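You operate a simulated robot arm through the tools that you are given. There is no shell and no other tool. Be economical: measure what you need, move in short steps, check, and stop when the job is done.

You run a simulated two-armed robot. Do the job below in one go: nothing can be reset, and whatever is moved stays where it is left.

JOB
Spray the tray of tomatoes on the wash bench clean, then give them three pumps of wax.
Fine: tray on the carriage, spray bar down to rinse and up again, carriage left at the wax nozzles; the tomatoes stay in the tray. Where these are worked on the way, their far stop is far enough and under half their travel is too little: spray bar.

The check looks at the end state, three seconds after you hand in, the way a careful person would. Anything else that was tipped, shoved, dropped, spilled or broken makes it a failure.

ROBOT AND FRAMES
Two 7-joint arms with two-finger grippers on one trunk, hanging from a carriage that runs on a gantry, over the field with the corners [1.485, 0.004], [-1.215, 0.003], [-1.215, -1.277], [1.485, -1.276] (x, y) and turns from -632 to 55 degrees about z. Base frame: it is fixed where the carriage stands at the start and does not move with it; the origin is on the floor, on the carriage's upright axis, x ahead of it, y to its left, z up; the surface under the hand at the start is at about z = 0.86. Readings come in m, degrees, newtons and seconds.
The left shoulder is at the start at [0.04, 0.158, 1.416], the right one opposite. With the tool pointing down near the work surface each hand reaches from about 0.1 to 0.48 m from the robot's upright axis, wherever it stands, measured 20 degrees to its own side. Places, roughly: deck of the tray carriage [0.4, 0.4, 0.9]; rinse paddle [0.3, 0.2, 0.9]; spray bar [0.4, 0.5, 1.2]; tomato (6x6x5 cm) [0.6, 0.1, 0.9]; tray carriage [0.4, 0.4, 0.9]; wax paddle [0.6, 0.5, 1.1]. Payload 1.96 kg a hand.
The TCP of each hand is the grasp point between the finger pads, 0.02 m short of the fingertips. In the tool frame z runs along the fingers and y along their closing line. Largest opening 0.072 m; the body of the gripper starts 0.038 m behind the TCP.
Orientation is that of the tool frame in the base frame, as a unit quaternion [x, y, z, w]. With the fingers straight down and closing along the base's y, the tool's x points along the base's -x, its y along +y and its z along -z.

CONTROLS
- The arms move only by the tool apply_moves. It takes "left_commands", "right_commands" or both (then of equal length, played together; a hand with none holds still); each is a list of rows, each a list of 6 numbers: the shift along the tool's x, y, z in units of 150 mm (1.0 is 150 mm), then the turn, a rotation vector about the tool's x, y, z in units of 60 degrees (1.0 is 60 degrees). In form: [[dx, dy, dz, rx, ry, rz], ...]. A call has 1 to 20 rows; each row is the pose to reach, as a shift and turn from the pose commanded when the call began, along the tool's axes at that moment. "left_fingers" and "right_fingers" are, for a hand that has rows, the opening, from 0 (shut) to 1 (fully open), set as the call begins (left out, the last holds). A call with a number of a shift or a turn outside -1 to 1 is refused whole. Each row takes 0.2 s and may step no farther than 0.05 m and 8.6 degrees from the row before; otherwise, or with a gripper value out of range, the whole call is refused. A pose out of reach is approached as far as the arm can. The call stops where the force on the tool passes 50 N (or 10 N more than at its start, if that is more) or the arm is blocked; 0.2 s more then pass. Each finger travels about 0.045 m/s and halts on what it meets, pressing with about 28 N; the grip force reading is that of the motor and also rises with nothing between the fingers. The clock runs only during rows and for 0.2 s after the last one: add rows that repeat a pose to give the fingers time. It gives the time, the measured TCP pose, the force on the tool (base axes), the opening and the grip force at its end, in the units of the frame above (readings bear some noise), with the torque about the TCP (base axes, N m) and any sound that the robot's microphone picked up.
- Cameras (640 x 400 px; columns grow to the right, rows downward): "scene" is now at [0.2018, 0.054, 1.7711]; the picture's right is [0.58, -0.81, 0.00], its down [-0.71, -0.50, -0.49] and it looks along [0.40, 0.29, -0.87] (base axes); focal length 250 px, centre (320, 200). "left" rides on the left gripper at [0.071, -0.019, -0.082] in its tool frame; the picture's right is [0.26, 0.97, 0.00], its down [-0.67, 0.18, -0.72] and it looks along [-0.69, 0.19, 0.70] (tool axes); focal length 280 px, centre (320, 200). "right" rides on the right gripper at [0.071, 0.019, -0.082] in its tool frame; the picture's right is [-0.26, 0.97, 0.00], its down [-0.67, -0.18, -0.72] and it looks along [-0.69, -0.19, 0.70] (tool axes); focal length 280 px, centre (320, 200). There is no depth. A picture from a camera that has moved, and an enlarged one, comes with that camera's place and axes in the base frame and with its lens. The place of the scene camera against the robot may be out by one fixed shift of up to 0.025 m in any direction.
- grab_frame(camera): a new picture of that camera. No time passes.
- raise_lower(by): slides the trunk up (or, below 0, down) by that many m; the arms and the scene camera ride with it, the base frame stays. It gives what a move gives, with no picture.
- roll_base(legs): drives the robot by 1 to 6 legs, each [ahead, left, turn to the left] in m, m and degrees, along the robot's own axes; the way and the turn of a leg run together, so that a leg with both is an arc; at most 1.5 m and 180 degrees a leg. The arms and the cameras ride along, it lands a little off, and it stops where it bumps. It keeps to its track: a leg is cut to what the track allows. It gives what a move gives.
- head_to(pan, tilt): turns the head with the scene camera to pan (to the left, within 86 degrees either way) and tilt (down, from -29 to 69), counted from straight ahead of the robot. It gives what a move gives.
- inspect(camera, box): a new picture of the part [left, top, right, bottom] of that camera's present view, enlarged. No time passes.
- hand_in(): hands the job in; it is judged then, once.

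Go step by step. Nothing tells you exact positions but the pictures and the camera data: compare them with the known pose of the tool, close in by small moves and look again before you grip or let go. The budget is 120 turns and 100 pictures, counting those below and the enlarged ones. Unless the task says otherwise, let go and move clear before handing in, and close with one line.

The tools are called after "Emit:" by a JSON object that holds its "method" and its "body". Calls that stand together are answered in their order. apply_moves: Moves the arms, as the interface text tells. Its arguments: {"type":"object","properties":{"left_commands":{"type":"array"},"left_fingers":{"type":"number"},"right_commands":{"type":"array"},"right_fingers":{"type":"number"}},"required":[]} The other tools are called the same way: raise_lower (by) slides the trunk up or down; roll_base (legs) drives the base; head_to (pan, tilt) turns the head that bears the scene camera; grab_frame (camera) takes a picture; inspect (camera, box) takes an enlarged picture of a part of a camera's view; hand_in () hands the job in.

At the start:

```text
clock: 0.0
left_tcp_pos: [0.2616, 0.401, 1.4699]
left_orientation: [0.001, 1.0, 0.0, -0.001]
left_force: [-0.8, 0.9, -0.5]
left_ft_torque: [-0.02, -0.03, 0.04]
left_gripper_width: 0.072
left_finger_force: 0.0
right_tcp_pos: [0.3117, 0.0095, 1.5135]
right_orientation: [0.0, 1.0, 0.0, 0.001]
right_force: [0.0, 0.3, -0.6]
right_ft_torque: [-0.05, -0.01, 0.04]
right_gripper_width: 0.0722
right_finger_force: 0.0
trunk travel left (down, up): [-0.739, 0.101]
robot x, y, heading: [-0.0026, 0.0006, 0.2]
head pan, tilt: [35.5, 60.5]
```

scene: 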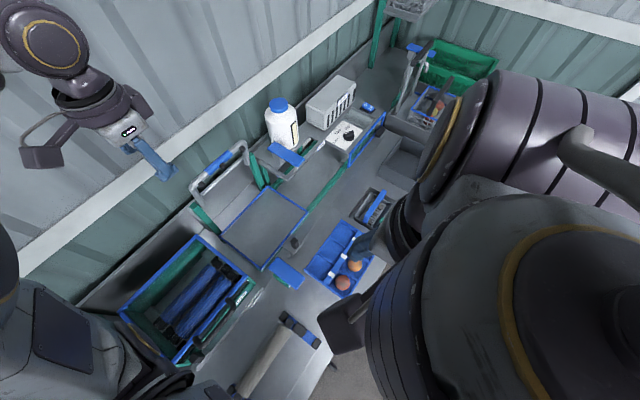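
right: 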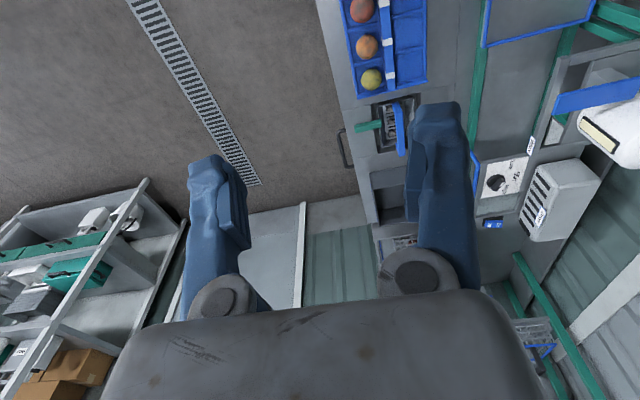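
left: 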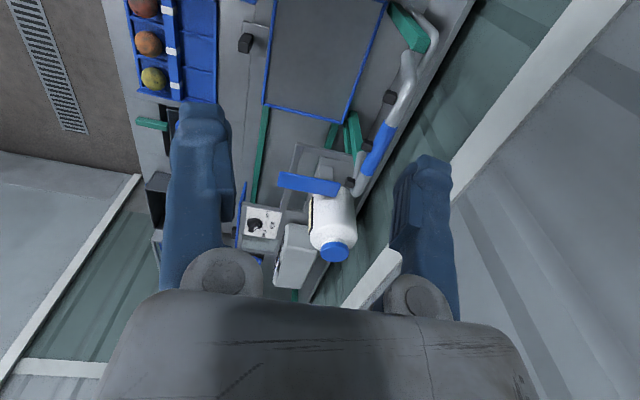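

The tray with tomatoes lies on the near bench, and the carriage with a blue-rimmed deck is behind it. I'll look closer before moving.

Emit:
{"method": "inspect", "body": {"camera": "scene", "box": [180, 120, 420, 310]}}

Emit:
{"method": "inspect", "body": {"camera": "left", "box": [120, 0, 460, 270]}}

Emit:
{"method": "inspect", "body": {"camera": "right", "box": [300, 0, 640, 270]}}

```text
2.11 times, centred on (300, 215) of scene
camera zoom: at [0.2018, 0.054, 1.7711], right [0.58, -0.81, 0.0], down [-0.71, -0.5, -0.49], along [0.4, 0.29, -0.87], focal length 527 px, centre (362, 168)
```

zoom: 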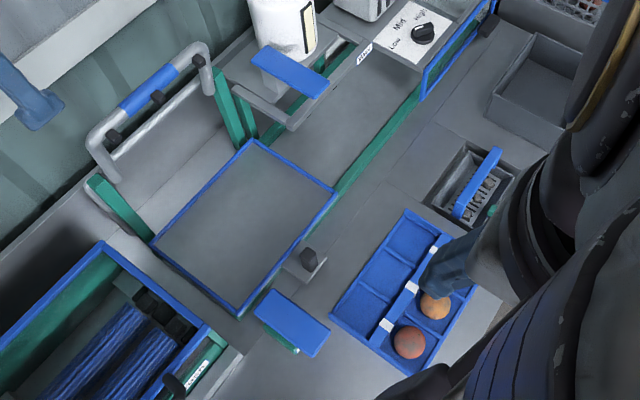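

```text
1.48 times, centred on (290, 135) of left
camera zoom: at [0.1892, 0.3816, 1.5503], right [-0.26, 0.97, 0.0], down [0.67, 0.18, 0.72], along [0.69, 0.19, -0.7], focal length 415 px, centre (364, 296)
```

zoom: 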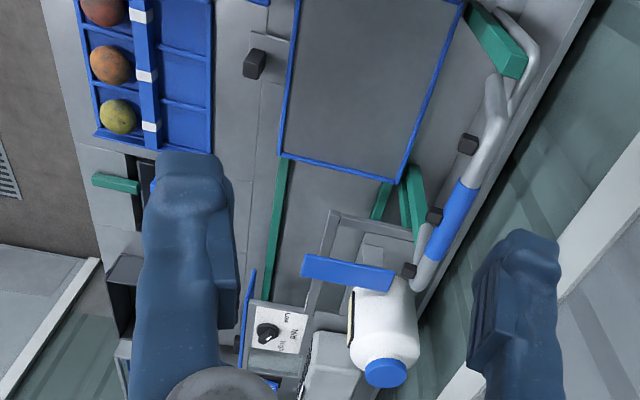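

```text
1.48 times, centred on (470, 135) of right
camera zoom: at [0.2405, 0.0268, 1.5964], right [0.26, 0.97, 0.0], down [0.67, -0.18, 0.72], along [0.69, -0.19, -0.7], focal length 415 px, centre (98, 296)
```

zoom: 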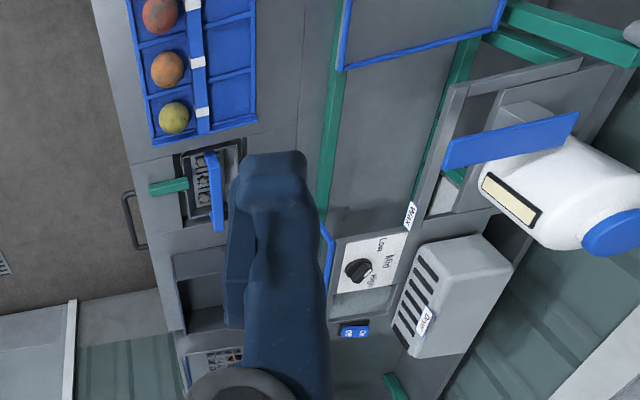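

I'll back slightly off the bench and turn left to face it for a better view.

Emit:
{"method": "roll_base", "body": {"legs": [[0.1, -0.2, 0], [0, 0, 50]]}}

Emit:
{"method": "head_to", "body": {"pan": 10, "tilt": 45}}

Emit:
{"method": "grab_frame", "body": {"camera": "scene"}}

Emit:
{"method": "grab_frame", "body": {"camera": "right"}}

```text
clock: 4.0
left_tcp_pos: [-0.0407, 0.2571, 1.4683]
left_orientation: [-0.423, 0.906, -0.001, 0.0]
left_force: [-0.1, 0.2, 0.3]
left_ft_torque: [0.0, 0.01, -0.02]
left_gripper_width: 0.072
left_finger_force: 0.0
right_tcp_pos: [0.2921, 0.0443, 1.5143]
right_orientation: [-0.423, 0.906, 0.0, 0.0]
right_force: [-0.3, 0.2, 0.2]
right_ft_torque: [0.01, -0.01, -0.01]
right_gripper_width: 0.072
right_finger_force: 0.1
trunk travel left (down, up): [-0.739, 0.101]
robot x, y, heading: [0.0968, -0.2006, 50.1]
head pan, tilt: [35.5, 60.5]
```

```text
clock: 4.9
left_tcp_pos: [-0.0419, 0.2574, 1.4694]
left_orientation: [-0.422, 0.906, 0.0, -0.001]
left_force: [0.0, -0.8, -1.0]
left_ft_torque: [0.01, 0.02, 0.03]
left_gripper_width: 0.0717
left_finger_force: 0.0
right_tcp_pos: [0.2921, 0.0447, 1.5138]
right_orientation: [-0.422, 0.906, 0.0, 0.0]
right_force: [0.2, -0.6, 0.0]
right_ft_torque: [0.01, -0.01, -0.01]
right_gripper_width: 0.0719
right_finger_force: 0.2
trunk travel left (down, up): [-0.739, 0.101]
robot x, y, heading: [0.1019, -0.2024, 50.1]
head pan, tilt: [10.0, 45.0]
```

```text
93 pictures are left
camera scene: at [0.2305, 0.009, 1.7912], right [0.87, -0.5, 0.0], down [-0.35, -0.61, -0.71], along [0.35, 0.61, -0.71], focal length 250 px, centre (320, 200)
```

scene: 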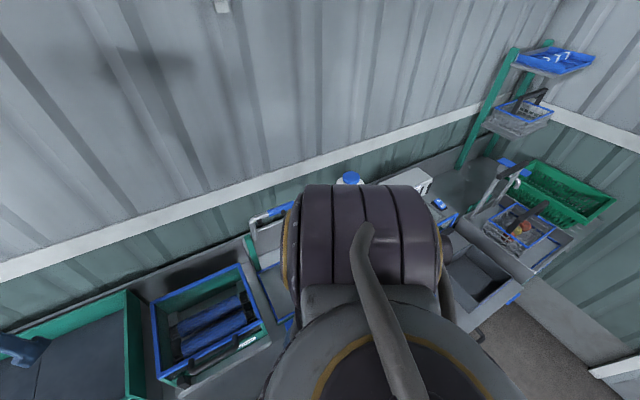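

```text
92 pictures are left
camera right: at [0.2321, 0.0012, 1.5964], right [-0.57, 0.82, 0.0], down [0.57, 0.4, 0.71], along [0.59, 0.41, -0.7], focal length 280 px, centre (320, 200)
```

right: 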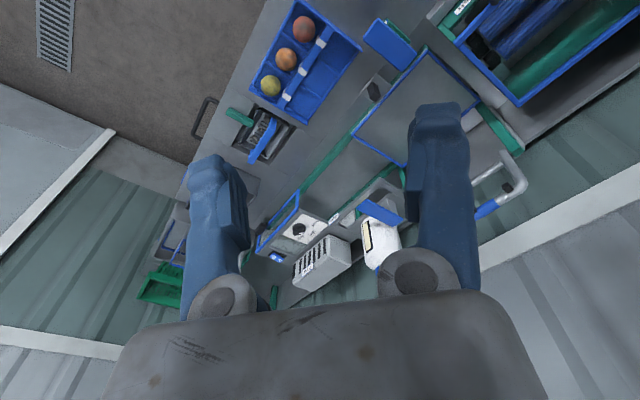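

The right arm blocks the scene view, but its own camera sees the whole station; zooming there.

Emit:
{"method": "inspect", "body": {"camera": "right", "box": [220, 0, 400, 150]}}

Emit:
{"method": "inspect", "body": {"camera": "right", "box": [240, 80, 540, 300]}}

```text
2.67 times, centred on (310, 75) of right
camera zoom: at [0.2321, 0.0012, 1.5964], right [-0.57, 0.82, 0.0], down [0.57, 0.4, 0.71], along [0.59, 0.41, -0.7], focal length 748 px, centre (347, 533)
```

zoom: 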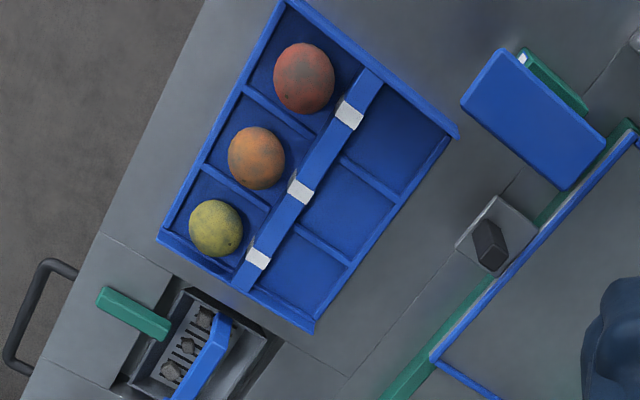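

```text
1.82 times, centred on (390, 190) of right
camera zoom: at [0.2321, 0.0012, 1.5964], right [-0.57, 0.82, 0.0], down [0.57, 0.4, 0.71], along [0.59, 0.41, -0.7], focal length 510 px, centre (193, 218)
```

zoom: 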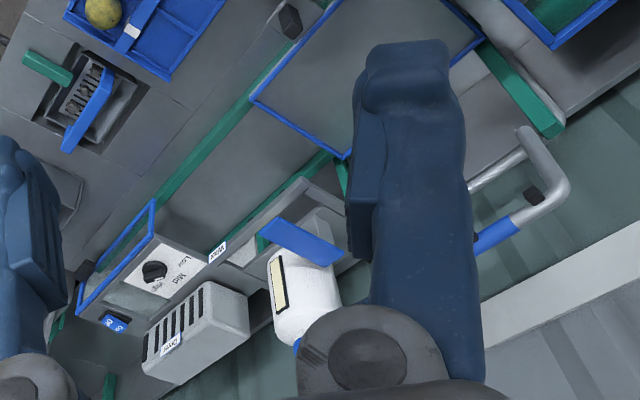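

The tray (centre bar near x 0.47, y 0.12) will be lifted by its centre bar with the left hand. I drive so that the tray lies in the left hand's range.

Emit:
{"method": "roll_base", "body": {"legs": [[0.167, -0.277, 4]]}}

Emit:
{"method": "head_to", "body": {"pan": 35, "tilt": 55}}

Emit:
{"method": "grab_frame", "body": {"camera": "scene"}}

Emit:
{"method": "grab_frame", "body": {"camera": "left"}}

```text
clock: 7.0
left_tcp_pos: [0.2491, 0.2106, 1.4685]
left_orientation: [-0.454, 0.891, 0.0, 0.0]
left_force: [-0.8, -0.4, -1.3]
left_ft_torque: [-0.02, 0.0, -0.02]
left_gripper_width: 0.0718
left_finger_force: 0.1
right_tcp_pos: [0.596, 0.0219, 1.5151]
right_orientation: [-0.455, 0.891, 0.0, 0.0]
right_force: [0.8, 0.4, -0.4]
right_ft_torque: [0.0, 0.02, 0.01]
right_gripper_width: 0.0719
right_finger_force: 0.1
trunk travel left (down, up): [-0.739, 0.101]
robot x, y, heading: [0.4182, -0.2374, 53.7]
head pan, tilt: [10.0, 45.0]
```

```text
clock: 7.9
left_tcp_pos: [0.2483, 0.2113, 1.4682]
left_orientation: [-0.455, 0.891, -0.001, 0.0]
left_force: [-1.0, -0.5, 0.1]
left_ft_torque: [0.01, -0.04, 0.01]
left_gripper_width: 0.072
left_finger_force: 0.1
right_tcp_pos: [0.5945, 0.021, 1.5136]
right_orientation: [-0.454, 0.891, 0.0, 0.0]
right_force: [0.2, -0.1, 0.3]
right_ft_torque: [-0.01, 0.01, 0.0]
right_gripper_width: 0.0718
right_finger_force: 0.2
trunk travel left (down, up): [-0.739, 0.101]
robot x, y, heading: [0.4178, -0.2345, 54.0]
head pan, tilt: [35.0, 55.0]
```

```text
89 pictures are left
camera scene: at [0.5027, -0.0184, 1.7778], right [1.0, -0.02, 0.0], down [-0.01, -0.82, -0.57], along [0.01, 0.57, -0.82], focal length 250 px, centre (320, 200)
```

scene: 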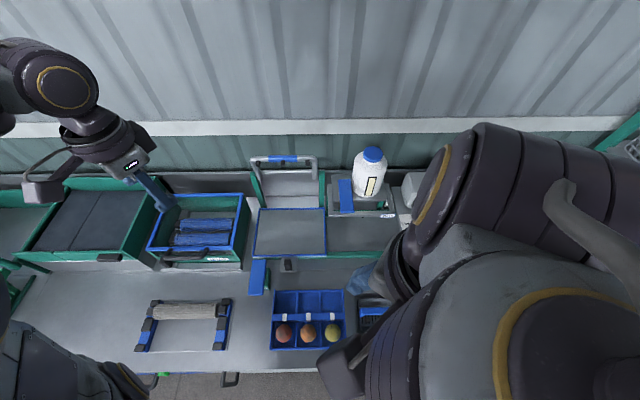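

```text
88 pictures are left
camera left: at [0.2209, 0.1423, 1.5503], right [-0.93, 0.36, 0.0], down [0.25, 0.65, 0.72], along [0.25, 0.67, -0.7], focal length 280 px, centre (320, 200)
```

left: 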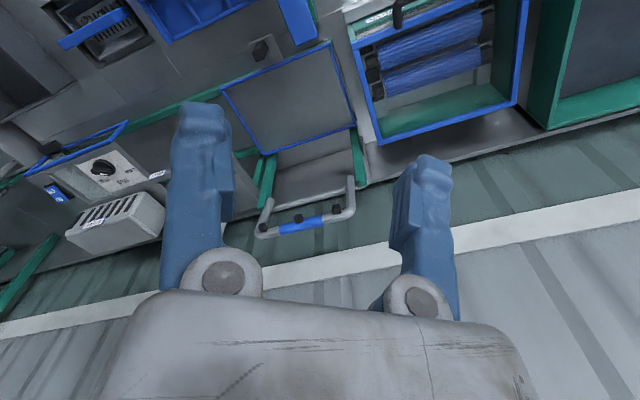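

Clear frontal view now; enlarging the station.

Emit:
{"method": "inspect", "body": {"camera": "scene", "box": [230, 140, 410, 260]}}

Emit:
{"method": "inspect", "body": {"camera": "scene", "box": [235, 240, 385, 360]}}

```text
3.33 times, centred on (320, 200) of scene
camera zoom: at [0.5027, -0.0184, 1.7778], right [1.0, -0.02, 0.0], down [-0.01, -0.82, -0.57], along [0.01, 0.57, -0.82], focal length 834 px, centre (320, 200)
```

zoom: 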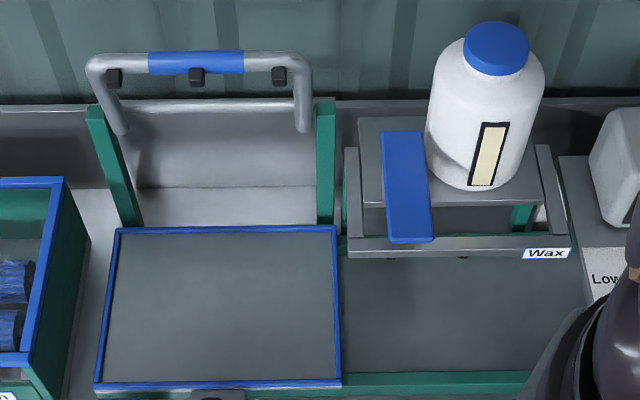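

```text
3.33 times, centred on (310, 300) of scene
camera zoom: at [0.5027, -0.0184, 1.7778], right [1.0, -0.02, 0.0], down [-0.01, -0.82, -0.57], along [0.01, 0.57, -0.82], focal length 834 px, centre (353, -133)
```

zoom: 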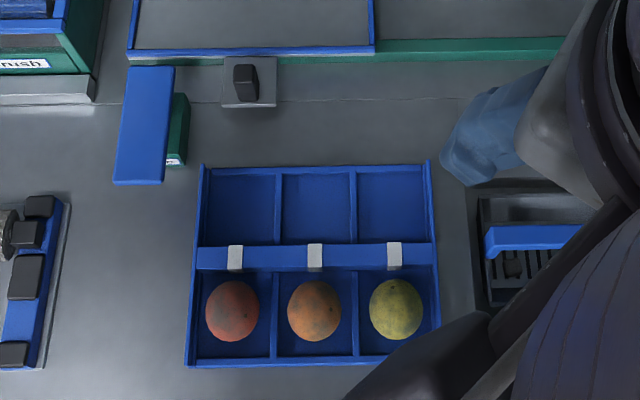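

Left hand goes to above the tray's centre bar, turning to close along y.

Emit:
{"method": "apply_moves", "body": {"left_commands": [[-0.027, -0.11, 0.086, 0, 0, 0.1286], [-0.053, -0.22, 0.171, 0, 0, 0.257], [-0.08, -0.33, 0.257, 0, 0, 0.386], [-0.106, -0.44, 0.343, 0, 0, 0.514], [-0.133, -0.55, 0.429, 0, 0, 0.643], [-0.16, -0.66, 0.514, 0, 0, 0.771], [-0.186, -0.77, 0.6, 0, 0, 0.9]], "left_fingers": 1}}

```text
clock: 9.5
left_tcp_pos: [0.3565, 0.1669, 1.3768]
left_orientation: [-0.004, 1.0, -0.012, 0.012]
left_force: [-0.3, -0.3, 0.2]
left_ft_torque: [0.02, -0.01, 0.0]
left_gripper_width: 0.0719
left_finger_force: 0.0
right_tcp_pos: [0.5952, 0.0214, 1.5138]
right_orientation: [-0.454, 0.891, 0.0, 0.0]
right_force: [-0.2, -0.8, -0.4]
right_ft_torque: [0.0, 0.0, -0.01]
right_gripper_width: 0.0718
right_finger_force: 0.0
trunk travel left (down, up): [-0.739, 0.101]
robot x, y, heading: [0.419, -0.2348, 53.9]
head pan, tilt: [35.0, 55.0]
```

Emit:
{"method": "apply_moves", "body": {"left_commands": [[-0.15, -0.06, 0.2, 0, 0, 0], [-0.3, -0.12, 0.4, 0, 0, 0], [-0.45, -0.19, 0.6, 0, 0, 0], [-0.6, -0.25, 0.8, 0, 0, 0], [-0.743, -0.313, 1.0, 0, 0, 0], [-0.743, -0.313, 1.0, 0, 0, 0]]}}

Emit:
{"method": "grab_frame", "body": {"camera": "left"}}

Emit:
{"method": "grab_frame", "body": {"camera": "scene"}}

```text
clock: 10.9
left_tcp_pos: [0.476, 0.1188, 1.234]
left_orientation: [-0.014, 0.999, -0.016, 0.026]
left_force: [0.0, 0.9, -0.8]
left_ft_torque: [0.05, -0.04, -0.01]
left_gripper_width: 0.0722
left_finger_force: 0.1
right_tcp_pos: [0.5949, 0.021, 1.5141]
right_orientation: [-0.454, 0.891, -0.001, 0.0]
right_force: [0.0, -0.5, 0.5]
right_ft_torque: [-0.03, -0.01, 0.02]
right_gripper_width: 0.0718
right_finger_force: 0.0
trunk travel left (down, up): [-0.739, 0.101]
robot x, y, heading: [0.4179, -0.2364, 53.9]
head pan, tilt: [35.0, 55.0]
```

```text
85 pictures are left
camera left: at [0.3983, 0.1, 1.3121], right [-0.29, 0.96, -0.05], down [0.63, 0.23, 0.74], along [0.72, 0.19, -0.67], focal length 280 px, centre (320, 200)
```

left: 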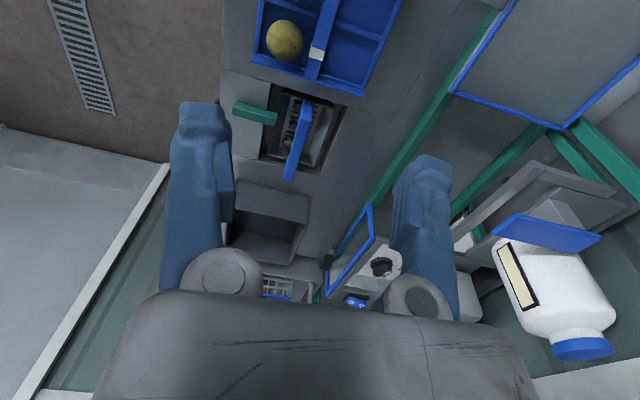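

```text
84 pictures are left
camera scene: at [0.5027, -0.0185, 1.7778], right [1.0, -0.02, 0.0], down [-0.01, -0.82, -0.57], along [0.01, 0.57, -0.82], focal length 250 px, centre (320, 200)
```

scene: 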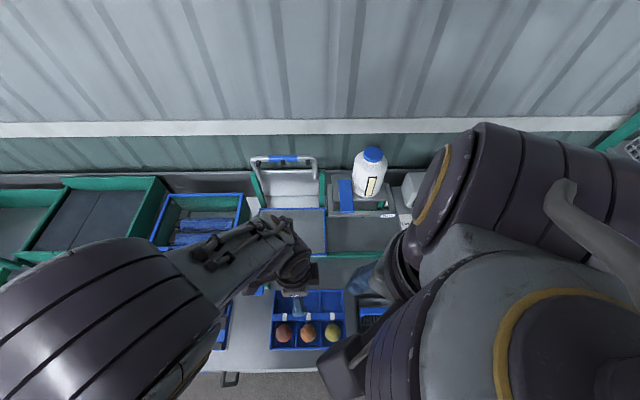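

The hand is above the tray bar but slightly tilted; I go lower and check how well it tracks.

Emit:
{"method": "apply_moves", "body": {"left_commands": [[0, 0.02, 0.25, 0, 0, 0], [0, 0.04, 0.5, 0, 0, 0], [0, 0.05, 0.75, 0, 0, 0], [0, 0.05, 1.0, 0, 0, 0], [0, 0.05, 1.0, 0, 0, 0], [0, 0.05, 1.0, 0, 0, 0]]}}

Emit:
{"method": "grab_frame", "body": {"camera": "left"}}

```text
clock: 12.3
left_tcp_pos: [0.4686, 0.1262, 1.0777]
left_orientation: [0.0, 1.0, 0.0, 0.0]
left_force: [0.5, -0.1, 0.4]
left_ft_torque: [0.0, 0.01, 0.01]
left_gripper_width: 0.0718
left_finger_force: 0.0
right_tcp_pos: [0.596, 0.0214, 1.5138]
right_orientation: [-0.455, 0.891, 0.0, 0.0]
right_force: [0.5, -0.1, -0.4]
right_ft_torque: [-0.02, -0.05, 0.05]
right_gripper_width: 0.0718
right_finger_force: 0.1
trunk travel left (down, up): [-0.739, 0.101]
robot x, y, heading: [0.4179, -0.2369, 54.1]
head pan, tilt: [35.0, 55.0]
```

```text
83 pictures are left
camera left: at [0.397, 0.1067, 1.1595], right [-0.26, 0.96, 0.0], down [0.67, 0.18, 0.72], along [0.69, 0.19, -0.7], focal length 280 px, centre (320, 200)
```

left: 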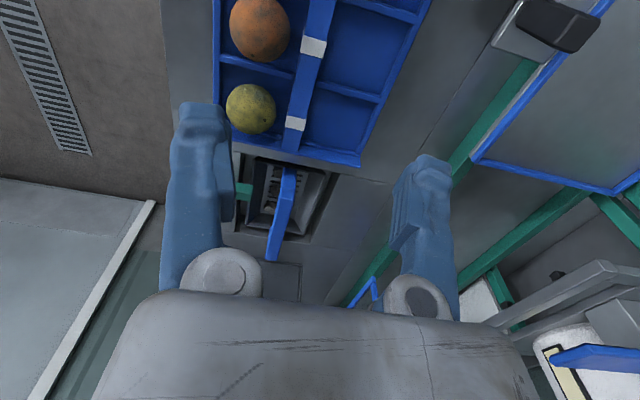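

The hand now tracks exactly. The bar is at y≈0.121, top z≈0.925; I narrow the fingers to keep clear of the tomatoes and descend part way.

Emit:
{"method": "apply_moves", "body": {"left_commands": [[0.02, -0.015, 0.2, 0, 0, 0], [0.05, -0.034, 0.4, 0, 0, 0], [0.05, -0.034, 0.6, 0, 0, 0], [0.05, -0.034, 0.6, 0, 0, 0]], "left_fingers": 0.55}}

Emit:
{"method": "grab_frame", "body": {"camera": "left"}}

Emit:
{"method": "inspect", "body": {"camera": "scene", "box": [255, 250, 375, 360]}}

```text
clock: 13.3
left_tcp_pos: [0.4625, 0.1214, 0.9894]
left_orientation: [0.0, 1.0, 0.0, 0.0]
left_force: [-0.3, -0.3, -0.4]
left_ft_torque: [0.02, 0.03, -0.02]
left_gripper_width: 0.0398
left_finger_force: 0.1
right_tcp_pos: [0.5948, 0.0205, 1.5138]
right_orientation: [-0.454, 0.891, 0.0, 0.001]
right_force: [0.0, 0.5, -0.3]
right_ft_torque: [0.05, 0.01, 0.01]
right_gripper_width: 0.072
right_finger_force: 0.0
trunk travel left (down, up): [-0.739, 0.101]
robot x, y, heading: [0.4227, -0.2329, 53.9]
head pan, tilt: [35.0, 55.0]
```

```text
82 pictures are left
camera left: at [0.3897, 0.1018, 1.0698], right [-0.26, 0.96, 0.0], down [0.67, 0.18, 0.72], along [0.69, 0.19, -0.7], focal length 280 px, centre (320, 200)
```

left: 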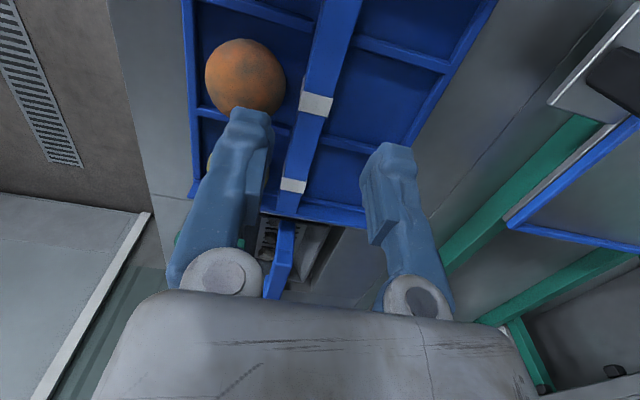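

```text
3.64 times, centred on (315, 305) of scene
camera zoom: at [0.5026, -0.0185, 1.7778], right [1.0, -0.02, 0.0], down [-0.01, -0.82, -0.57], along [0.01, 0.57, -0.82], focal length 910 px, centre (338, -182)
```

zoom: 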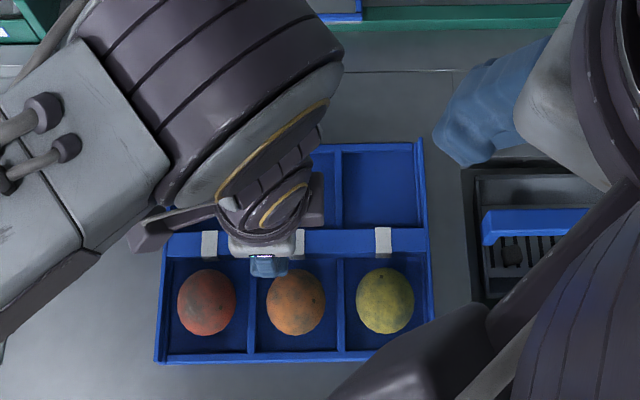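

The bar is thin (~0.02 m) and near rim height, y≈0.1225. I descend a bit more and look again.

Emit:
{"method": "apply_moves", "body": {"left_commands": [[0.02, 0.007, 0.15, 0, 0, 0], [0.03, 0.007, 0.3, 0, 0, 0], [0.03, 0.007, 0.3, 0, 0, 0]], "left_fingers": 0.45}}

Emit:
{"method": "grab_frame", "body": {"camera": "left"}}

```text
clock: 14.1
left_tcp_pos: [0.4573, 0.1235, 0.9448]
left_orientation: [0.0, 1.0, 0.0, 0.0]
left_force: [0.1, -0.1, -0.2]
left_ft_torque: [0.0, -0.01, 0.0]
left_gripper_width: 0.0326
left_finger_force: 0.0
right_tcp_pos: [0.5955, 0.0224, 1.5144]
right_orientation: [-0.454, 0.891, 0.0, 0.001]
right_force: [0.7, 0.5, -0.4]
right_ft_torque: [0.02, 0.03, -0.03]
right_gripper_width: 0.0723
right_finger_force: 0.0
trunk travel left (down, up): [-0.739, 0.101]
robot x, y, heading: [0.4189, -0.2371, 53.7]
head pan, tilt: [35.0, 55.0]
```

```text
80 pictures are left
camera left: at [0.3851, 0.1027, 1.0255], right [-0.26, 0.96, 0.0], down [0.67, 0.18, 0.72], along [0.69, 0.19, -0.7], focal length 280 px, centre (320, 200)
```

left: 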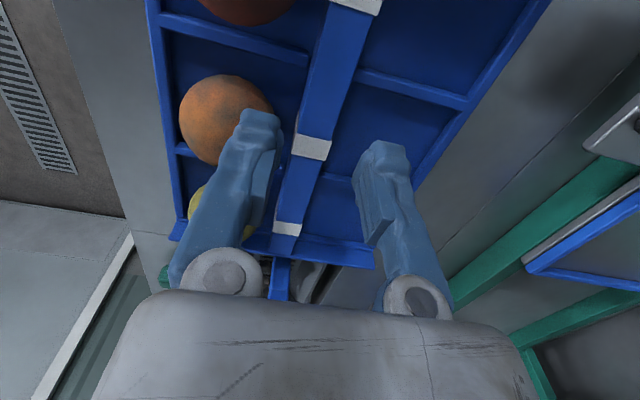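

Triangulated: bar top z≈0.89, y≈0.1235, and it fits between the fingers. Descending to it.

Emit:
{"method": "apply_moves", "body": {"left_commands": [[0, 0, 0.1, 0, 0, 0], [0, 0, 0.2, 0, 0, 0], [0, 0, 0.28, 0, 0, 0], [0, 0, 0.345, 0, 0, 0], [0, 0, 0.345, 0, 0, 0]], "left_fingers": 0.4}}

Emit:
{"method": "grab_frame", "body": {"camera": "left"}}

```text
clock: 15.3
left_tcp_pos: [0.4565, 0.1226, 0.8936]
left_orientation: [0.0, 1.0, 0.0, 0.0]
left_force: [-0.2, -0.7, 0.1]
left_ft_torque: [-0.02, -0.03, -0.01]
left_gripper_width: 0.0289
left_finger_force: 0.0
right_tcp_pos: [0.5953, 0.0211, 1.5138]
right_orientation: [-0.454, 0.891, 0.0, 0.0]
right_force: [-0.1, -0.1, 0.2]
right_ft_torque: [0.0, 0.0, 0.0]
right_gripper_width: 0.072
right_finger_force: 0.1
trunk travel left (down, up): [-0.739, 0.101]
robot x, y, heading: [0.4164, -0.2389, 54.2]
head pan, tilt: [35.0, 55.0]
```

```text
79 pictures are left
camera left: at [0.3851, 0.1028, 0.9736], right [-0.26, 0.96, 0.0], down [0.67, 0.18, 0.72], along [0.69, 0.19, -0.7], focal length 280 px, centre (320, 200)
```

left: 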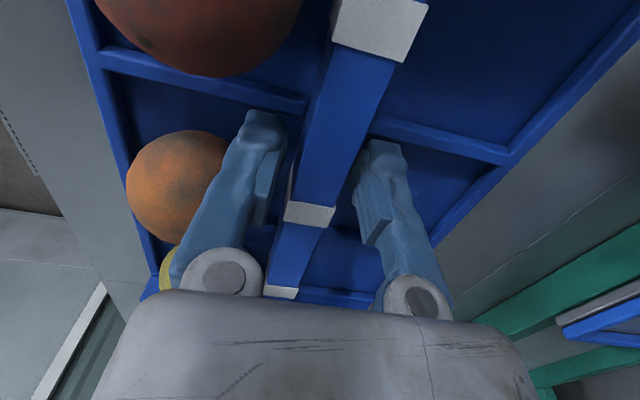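

No contact; the fingers straddle the bar. Slightly lower and close.

Emit:
{"method": "apply_moves", "body": {"left_commands": [[0, 0, 0.02, 0, 0, 0], [0, 0, 0.035, 0, 0, 0], [0, 0, 0.035, 0, 0, 0]]}}

Emit:
{"method": "apply_moves", "body": {"left_commands": [[0, 0, 0, 0, 0, 0], [0, 0, 0, 0, 0, 0], [0, 0, 0, 0, 0, 0], [0, 0, 0, 0, 0, 0]], "left_fingers": 0}}

```text
clock: 16.1
left_tcp_pos: [0.457, 0.1241, 0.8876]
left_orientation: [0.0, 1.0, -0.001, 0.0]
left_force: [0.4, -0.7, -0.7]
left_ft_torque: [0.05, 0.0, -0.01]
left_gripper_width: 0.0286
left_finger_force: 0.0
right_tcp_pos: [0.5955, 0.0216, 1.5145]
right_orientation: [-0.454, 0.891, 0.0, 0.0]
right_force: [-0.6, -0.3, 0.1]
right_ft_torque: [0.02, -0.02, 0.02]
right_gripper_width: 0.072
right_finger_force: 0.1
trunk travel left (down, up): [-0.739, 0.101]
robot x, y, heading: [0.4214, -0.2355, 54.1]
head pan, tilt: [35.0, 55.0]
```

```text
clock: 17.1
left_tcp_pos: [0.4569, 0.1219, 0.8866]
left_orientation: [0.0, 1.0, -0.001, -0.001]
left_force: [-0.6, -0.2, -1.4]
left_ft_torque: [-0.04, 0.02, -0.03]
left_gripper_width: 0.0183
left_finger_force: 27.7
right_tcp_pos: [0.5954, 0.0211, 1.5141]
right_orientation: [-0.454, 0.891, 0.0, 0.0]
right_force: [0.2, 0.4, 0.1]
right_ft_torque: [0.02, -0.01, -0.03]
right_gripper_width: 0.0718
right_finger_force: 0.1
trunk travel left (down, up): [-0.739, 0.101]
robot x, y, heading: [0.4181, -0.2375, 54.0]
head pan, tilt: [35.0, 55.0]
```

Gripped at 0.018 m. Lift a little and check tilt.

Emit:
{"method": "apply_moves", "body": {"left_commands": [[0, 0, -0.04, 0, 0, 0], [0, 0, -0.08, 0, 0, 0], [0, 0, -0.14, 0, 0, 0], [0, 0, -0.2, 0, 0, 0], [0, 0, -0.2, 0, 0, 0]]}}

Emit:
{"method": "grab_frame", "body": {"camera": "left"}}

Emit:
{"method": "inspect", "body": {"camera": "scene", "box": [235, 240, 385, 360]}}

```text
clock: 18.3
left_tcp_pos: [0.4579, 0.1233, 0.916]
left_orientation: [0.0, 1.0, 0.001, 0.0]
left_force: [0.0, 0.0, 0.7]
left_ft_torque: [0.0, -0.01, 0.0]
left_gripper_width: 0.0185
left_finger_force: 27.7
right_tcp_pos: [0.5955, 0.02, 1.5146]
right_orientation: [-0.454, 0.891, 0.0, -0.001]
right_force: [-1.5, 1.0, 0.1]
right_ft_torque: [0.02, -0.06, -0.02]
right_gripper_width: 0.0721
right_finger_force: 0.1
trunk travel left (down, up): [-0.739, 0.101]
robot x, y, heading: [0.4183, -0.2381, 53.9]
head pan, tilt: [35.0, 55.0]
```

```text
78 pictures are left
camera left: at [0.3857, 0.1028, 0.9983], right [-0.26, 0.96, 0.0], down [0.67, 0.18, 0.72], along [0.69, 0.19, -0.7], focal length 280 px, centre (320, 200)
```

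left: 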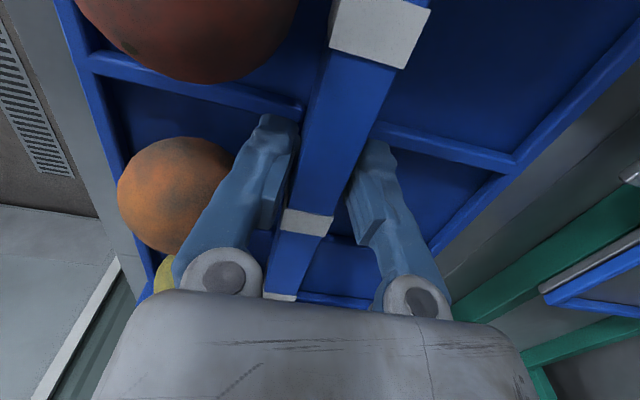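

```text
3.33 times, centred on (310, 300) of scene
camera zoom: at [0.5026, -0.0185, 1.7777], right [1.0, -0.02, 0.0], down [-0.01, -0.82, -0.57], along [0.01, 0.57, -0.82], focal length 834 px, centre (353, -133)
```

zoom: 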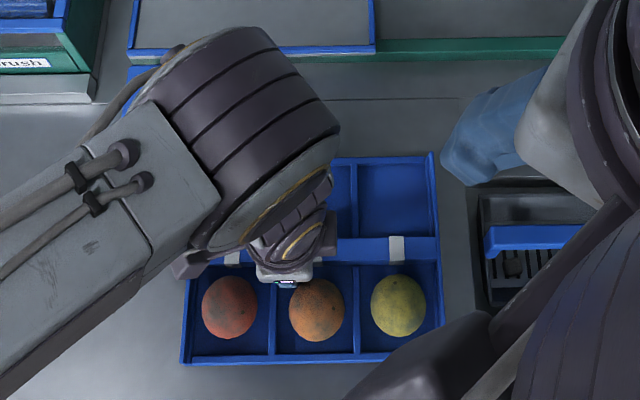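

The tray is lifted level with all three tomatoes. I raise it further, then drive toward the bench to bring it over the carriage.

Emit:
{"method": "apply_moves", "body": {"left_commands": [[0, 0, -0.12, 0, 0, 0], [0, 0, -0.24, 0, 0, 0], [0, 0, -0.36, 0, 0, 0], [0, 0, -0.48, 0, 0, 0], [0, 0, -0.6, 0, 0, 0], [0, 0, -0.72, 0, 0, 0], [0, 0, -0.84, 0, 0, 0], [0, 0, -0.93, 0, 0, 0], [0, 0, -0.93, 0, 0, 0]]}}

Emit:
{"method": "roll_base", "body": {"legs": [[0.048, 0.064, 0], [0.048, 0.064, 0], [0.049, 0.064, 0]]}}

Emit:
{"method": "grab_frame", "body": {"camera": "scene"}}

Emit:
{"method": "grab_frame", "body": {"camera": "left"}}

```text
clock: 20.3
left_tcp_pos: [0.4568, 0.1223, 1.0578]
left_orientation: [0.0, 1.0, -0.001, 0.0]
left_force: [0.2, -0.1, -2.9]
left_ft_torque: [0.08, 0.05, -0.04]
left_gripper_width: 0.0186
left_finger_force: 27.9
right_tcp_pos: [0.5949, 0.022, 1.5143]
right_orientation: [-0.454, 0.891, 0.0, 0.0]
right_force: [0.9, 0.4, -0.5]
right_ft_torque: [0.0, 0.03, -0.01]
right_gripper_width: 0.072
right_finger_force: 0.0
trunk travel left (down, up): [-0.739, 0.101]
robot x, y, heading: [0.4169, -0.2396, 54.1]
head pan, tilt: [35.0, 55.0]
```

```text
clock: 22.7
left_tcp_pos: [0.388, 0.3526, 1.0573]
left_orientation: [0.001, 1.0, 0.001, 0.0]
left_force: [-0.1, -0.2, -2.8]
left_ft_torque: [0.09, 0.09, 0.02]
left_gripper_width: 0.0187
left_finger_force: 27.9
right_tcp_pos: [0.5256, 0.2505, 1.5153]
right_orientation: [-0.454, 0.891, 0.0, 0.0]
right_force: [0.4, 0.6, -0.1]
right_ft_torque: [-0.02, -0.04, -0.01]
right_gripper_width: 0.072
right_finger_force: 0.1
trunk travel left (down, up): [-0.739, 0.101]
robot x, y, heading: [0.3517, -0.004, 53.8]
head pan, tilt: [35.0, 55.0]
```

```text
76 pictures are left
camera scene: at [0.4329, 0.2114, 1.7777], right [1.0, -0.02, 0.0], down [-0.01, -0.82, -0.57], along [0.01, 0.57, -0.82], focal length 250 px, centre (320, 200)
```

scene: 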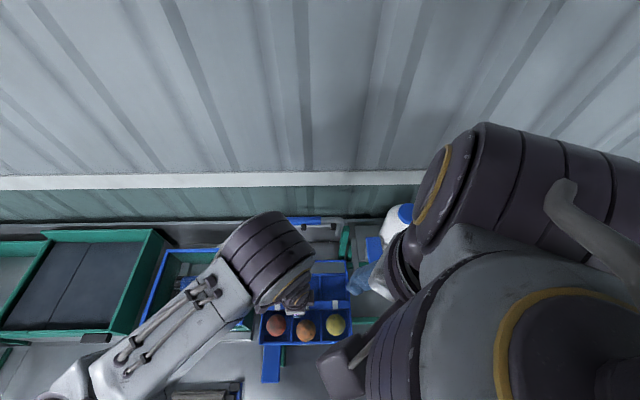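

```text
75 pictures are left
camera left: at [0.3158, 0.3327, 1.1378], right [-0.26, 0.97, 0.0], down [0.67, 0.18, 0.72], along [0.69, 0.19, -0.7], focal length 280 px, centre (320, 200)
```

left: 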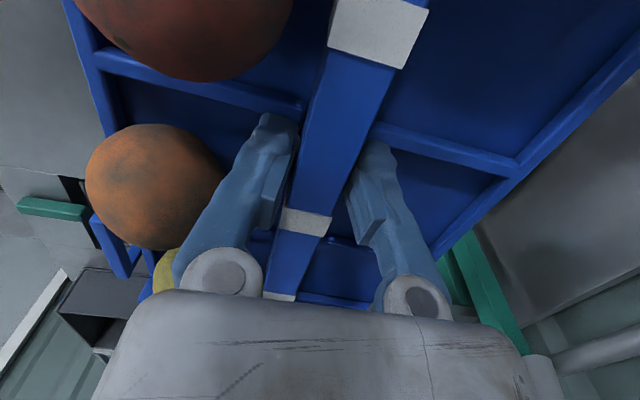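

Over the carriage now. Shift the tray to the deck's centre and check from both views.

Emit:
{"method": "apply_moves", "body": {"left_commands": [[0.02, 0.12, 0, 0, 0, 0], [0.04, 0.24, 0, 0, 0, 0], [0.06, 0.36, 0, 0, 0, 0], [0.06, 0.48, 0, 0, 0, 0], [0.06, 0.57, 0, 0, 0, 0], [0.06, 0.57, 0, 0, 0, 0]]}}

Emit:
{"method": "inspect", "body": {"camera": "scene", "box": [230, 200, 390, 340]}}

Emit:
{"method": "grab_frame", "body": {"camera": "left"}}

Emit:
{"method": "grab_frame", "body": {"camera": "right"}}

```text
clock: 24.1
left_tcp_pos: [0.3789, 0.4383, 1.0574]
left_orientation: [0.001, 1.0, 0.0, 0.0]
left_force: [-0.2, -0.7, -3.1]
left_ft_torque: [0.13, -0.01, -0.02]
left_gripper_width: 0.0187
left_finger_force: 27.7
right_tcp_pos: [0.526, 0.2512, 1.5139]
right_orientation: [-0.454, 0.891, 0.0, 0.0]
right_force: [0.4, 0.8, 0.0]
right_ft_torque: [0.0, 0.01, 0.0]
right_gripper_width: 0.0723
right_finger_force: 0.1
trunk travel left (down, up): [-0.739, 0.101]
robot x, y, heading: [0.3495, -0.0066, 54.0]
head pan, tilt: [35.0, 55.0]
```

```text
2.86 times, centred on (310, 270) of scene
camera zoom: at [0.4329, 0.2114, 1.7777], right [1.0, -0.02, 0.0], down [-0.01, -0.82, -0.57], along [0.01, 0.57, -0.82], focal length 715 px, centre (349, 0)
```

zoom: 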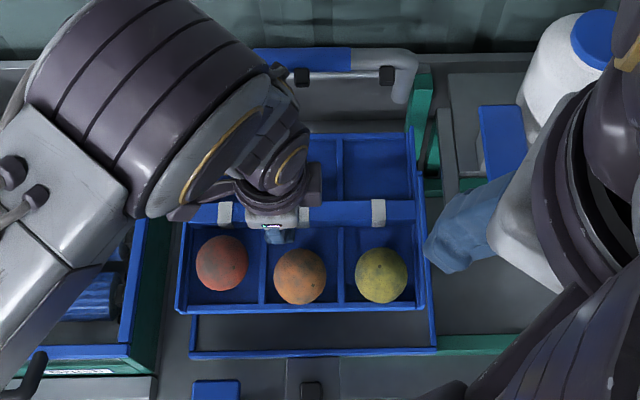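

```text
73 pictures are left
camera left: at [0.3068, 0.4185, 1.138], right [-0.26, 0.97, 0.0], down [0.67, 0.18, 0.72], along [0.69, 0.19, -0.7], focal length 280 px, centre (320, 200)
```

left: 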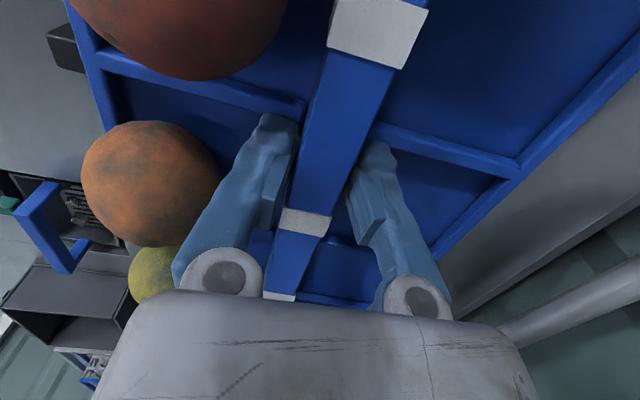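

```text
72 pictures are left
camera right: at [0.4683, 0.2039, 1.5963], right [-0.63, 0.78, 0.0], down [0.55, 0.44, 0.71], along [0.56, 0.45, -0.7], focal length 280 px, centre (320, 200)
```

right: 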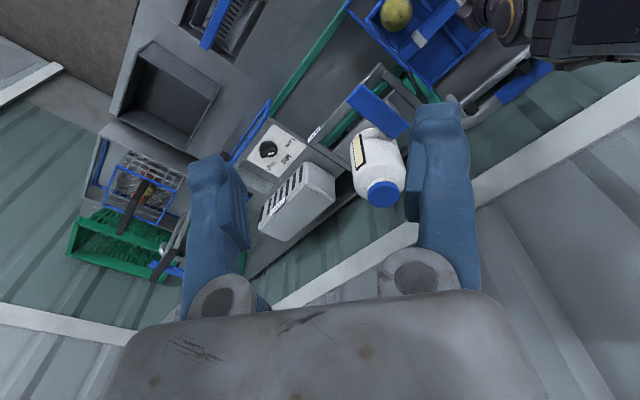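

Tray is aligned in y; about 6 mm more in +x is needed. Then descend most of the way and look.

Emit:
{"method": "apply_moves", "body": {"left_commands": [[-0.04, 0, 0.12, 0, 0, 0], [-0.04, 0, 0.24, 0, 0, 0], [-0.04, 0, 0.36, 0, 0, 0], [-0.04, 0, 0.48, 0, 0, 0], [-0.04, 0, 0.58, 0, 0, 0], [-0.04, 0, 0.58, 0, 0, 0]]}}

Emit:
{"method": "inspect", "body": {"camera": "scene", "box": [230, 200, 390, 340]}}

Emit:
{"method": "grab_frame", "body": {"camera": "left"}}

```text
clock: 25.5
left_tcp_pos: [0.3854, 0.4393, 0.9698]
left_orientation: [0.0, 1.0, 0.0, -0.001]
left_force: [0.5, 0.1, -1.8]
left_ft_torque: [0.11, 0.07, 0.0]
left_gripper_width: 0.0185
left_finger_force: 28.1
right_tcp_pos: [0.5253, 0.2512, 1.5128]
right_orientation: [-0.454, 0.891, 0.0, 0.0]
right_force: [-0.4, -0.1, -1.0]
right_ft_torque: [0.01, 0.04, 0.0]
right_gripper_width: 0.0719
right_finger_force: 0.0
trunk travel left (down, up): [-0.739, 0.101]
robot x, y, heading: [0.3464, -0.0036, 53.9]
head pan, tilt: [35.0, 55.0]
```

```text
2.86 times, centred on (310, 270) of scene
camera zoom: at [0.4329, 0.2114, 1.7777], right [1.0, -0.02, 0.0], down [-0.01, -0.82, -0.57], along [0.01, 0.57, -0.82], focal length 715 px, centre (349, 0)
```

zoom: 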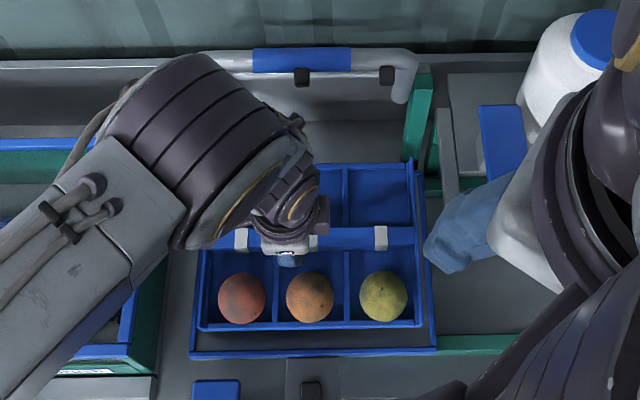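

```text
70 pictures are left
camera left: at [0.3125, 0.4186, 1.0506], right [-0.26, 0.97, 0.0], down [0.67, 0.18, 0.72], along [0.69, 0.19, -0.7], focal length 280 px, centre (320, 200)
```

left: 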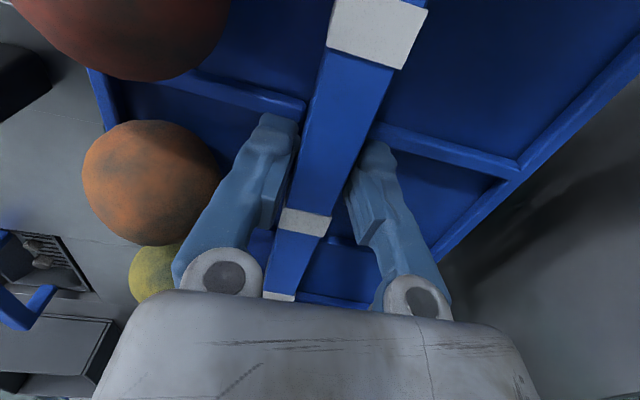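

Aligned with the deck. Lowering on in small steps while watching the force.

Emit:
{"method": "apply_moves", "body": {"left_commands": [[0, 0, 0.08, 0, 0, 0], [0, 0, 0.16, 0, 0, 0], [0, 0, 0.2, 0, 0, 0], [0, 0, 0.2, 0, 0, 0]]}}

Emit:
{"method": "apply_moves", "body": {"left_commands": [[0, 0, 0.02, 0, 0, 0], [0, 0, 0.04, 0, 0, 0], [0, 0, 0.04, 0, 0, 0]]}}

Emit:
{"method": "inspect", "body": {"camera": "scene", "box": [230, 200, 390, 340]}}

```text
clock: 26.5
left_tcp_pos: [0.385, 0.4382, 0.9394]
left_orientation: [-0.001, 1.0, 0.0, 0.0]
left_force: [0.0, 0.0, -2.3]
left_ft_torque: [0.12, 0.08, -0.02]
left_gripper_width: 0.0187
left_finger_force: 28.5
right_tcp_pos: [0.5257, 0.2506, 1.5149]
right_orientation: [-0.455, 0.891, 0.0, 0.0]
right_force: [-0.4, 0.0, 0.9]
right_ft_torque: [0.01, -0.02, 0.02]
right_gripper_width: 0.072
right_finger_force: 0.1
trunk travel left (down, up): [-0.739, 0.101]
robot x, y, heading: [0.3494, -0.0089, 53.8]
head pan, tilt: [35.0, 55.0]
```

```text
clock: 27.3
left_tcp_pos: [0.3843, 0.4377, 0.9348]
left_orientation: [-0.001, 1.0, 0.0, 0.0]
left_force: [-0.2, 0.7, -2.8]
left_ft_torque: [0.11, 0.06, -0.01]
left_gripper_width: 0.0183
left_finger_force: 28.2
right_tcp_pos: [0.5261, 0.2507, 1.513]
right_orientation: [-0.454, 0.891, 0.0, 0.0]
right_force: [-1.2, 0.3, -0.3]
right_ft_torque: [0.0, 0.0, 0.0]
right_gripper_width: 0.0718
right_finger_force: 0.2
trunk travel left (down, up): [-0.739, 0.101]
robot x, y, heading: [0.3493, -0.0087, 53.9]
head pan, tilt: [35.0, 55.0]
```

```text
2.86 times, centred on (310, 270) of scene
camera zoom: at [0.4329, 0.2114, 1.7777], right [1.0, -0.02, 0.0], down [-0.01, -0.82, -0.57], along [0.01, 0.57, -0.82], focal length 715 px, centre (349, 0)
```

zoom: 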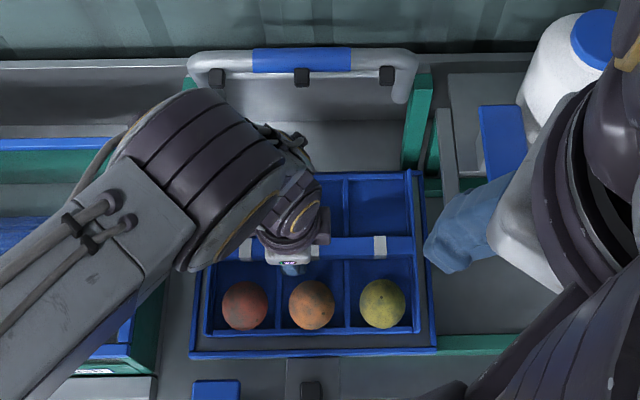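

Emit:
{"method": "apply_moves", "body": {"left_commands": [[0, 0, 0.03, 0, 0, 0], [0, 0, 0.06, 0, 0, 0], [0, 0, 0.06, 0, 0, 0]]}}

Emit:
{"method": "apply_moves", "body": {"left_commands": [[0, 0, 0.02, 0, 0, 0], [0, 0, 0.04, 0, 0, 0], [0, 0, 0.04, 0, 0, 0]]}}

```text
clock: 28.1
left_tcp_pos: [0.3849, 0.439, 0.9249]
left_orientation: [0.001, 1.0, 0.0, 0.0]
left_force: [-1.0, -1.9, 9.7]
left_ft_torque: [0.02, 0.01, 0.01]
left_gripper_width: 0.0185
left_finger_force: 27.9
right_tcp_pos: [0.526, 0.2515, 1.5147]
right_orientation: [-0.455, 0.891, 0.001, 0.0]
right_force: [0.0, 0.3, -0.9]
right_ft_torque: [0.0, 0.02, -0.01]
right_gripper_width: 0.0721
right_finger_force: 0.1
trunk travel left (down, up): [-0.739, 0.101]
robot x, y, heading: [0.3486, -0.0051, 54.1]
head pan, tilt: [35.0, 55.0]
```

```text
clock: 28.9
left_tcp_pos: [0.3857, 0.4401, 0.9213]
left_orientation: [0.0, 1.0, 0.001, 0.001]
left_force: [-3.2, -9.9, 36.9]
left_ft_torque: [-0.13, 0.51, 0.13]
left_gripper_width: 0.0187
left_finger_force: 27.9
right_tcp_pos: [0.5245, 0.2516, 1.5141]
right_orientation: [-0.454, 0.891, 0.0, 0.0]
right_force: [0.5, -0.3, -0.4]
right_ft_torque: [-0.02, 0.01, -0.02]
right_gripper_width: 0.072
right_finger_force: 0.2
trunk travel left (down, up): [-0.739, 0.101]
robot x, y, heading: [0.3525, -0.0058, 54.0]
head pan, tilt: [35.0, 55.0]
stopped in row 3 (left hand): the force on the tool passed its limit at 52 N (the readings are from after the stop); the commanded pose is now the measured one
```

The tray touches down at TCP z≈0.925. I relieve the pressure and check that it sits inside the deck rim.

Emit:
{"method": "apply_moves", "body": {"left_commands": [[0, 0, -0.02, 0, 0, 0], [0, 0, -0.02, 0, 0, 0]]}}

Emit:
{"method": "inspect", "body": {"camera": "scene", "box": [260, 240, 360, 330]}}

Emit:
{"method": "grab_frame", "body": {"camera": "left"}}

```text
clock: 29.5
left_tcp_pos: [0.3841, 0.4379, 0.9225]
left_orientation: [0.0, 1.0, 0.001, 0.001]
left_force: [0.4, -0.7, -2.5]
left_ft_torque: [0.14, 0.06, 0.0]
left_gripper_width: 0.0186
left_finger_force: 28.2
right_tcp_pos: [0.5261, 0.2508, 1.5141]
right_orientation: [-0.454, 0.891, 0.0, 0.0]
right_force: [-0.1, -0.5, -0.3]
right_ft_torque: [-0.05, 0.02, 0.0]
right_gripper_width: 0.072
right_finger_force: 0.1
trunk travel left (down, up): [-0.739, 0.101]
robot x, y, heading: [0.351, -0.0049, 54.2]
head pan, tilt: [35.0, 55.0]
```

```text
4.44 times, centred on (310, 285) of scene
camera zoom: at [0.4329, 0.2113, 1.7774], right [1.0, -0.02, 0.0], down [-0.01, -0.82, -0.57], along [0.01, 0.57, -0.82], focal length 1112 px, centre (364, -178)
```

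zoom: 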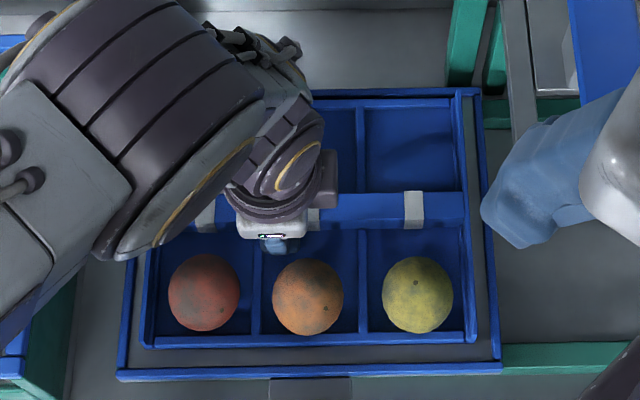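

```text
67 pictures are left
camera left: at [0.3133, 0.4184, 1.003], right [-0.26, 0.97, 0.0], down [0.67, 0.18, 0.72], along [0.69, 0.19, -0.7], focal length 280 px, centre (320, 200)
```

left: 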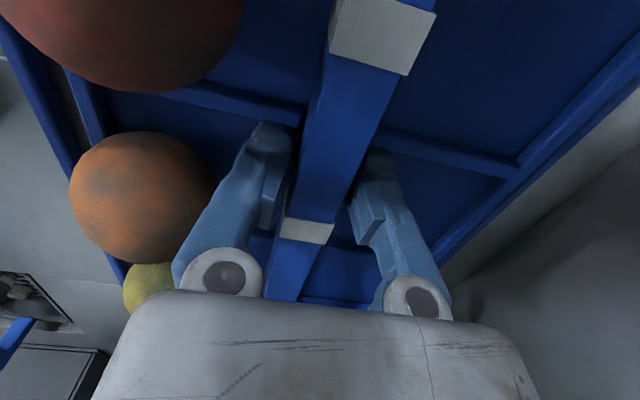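

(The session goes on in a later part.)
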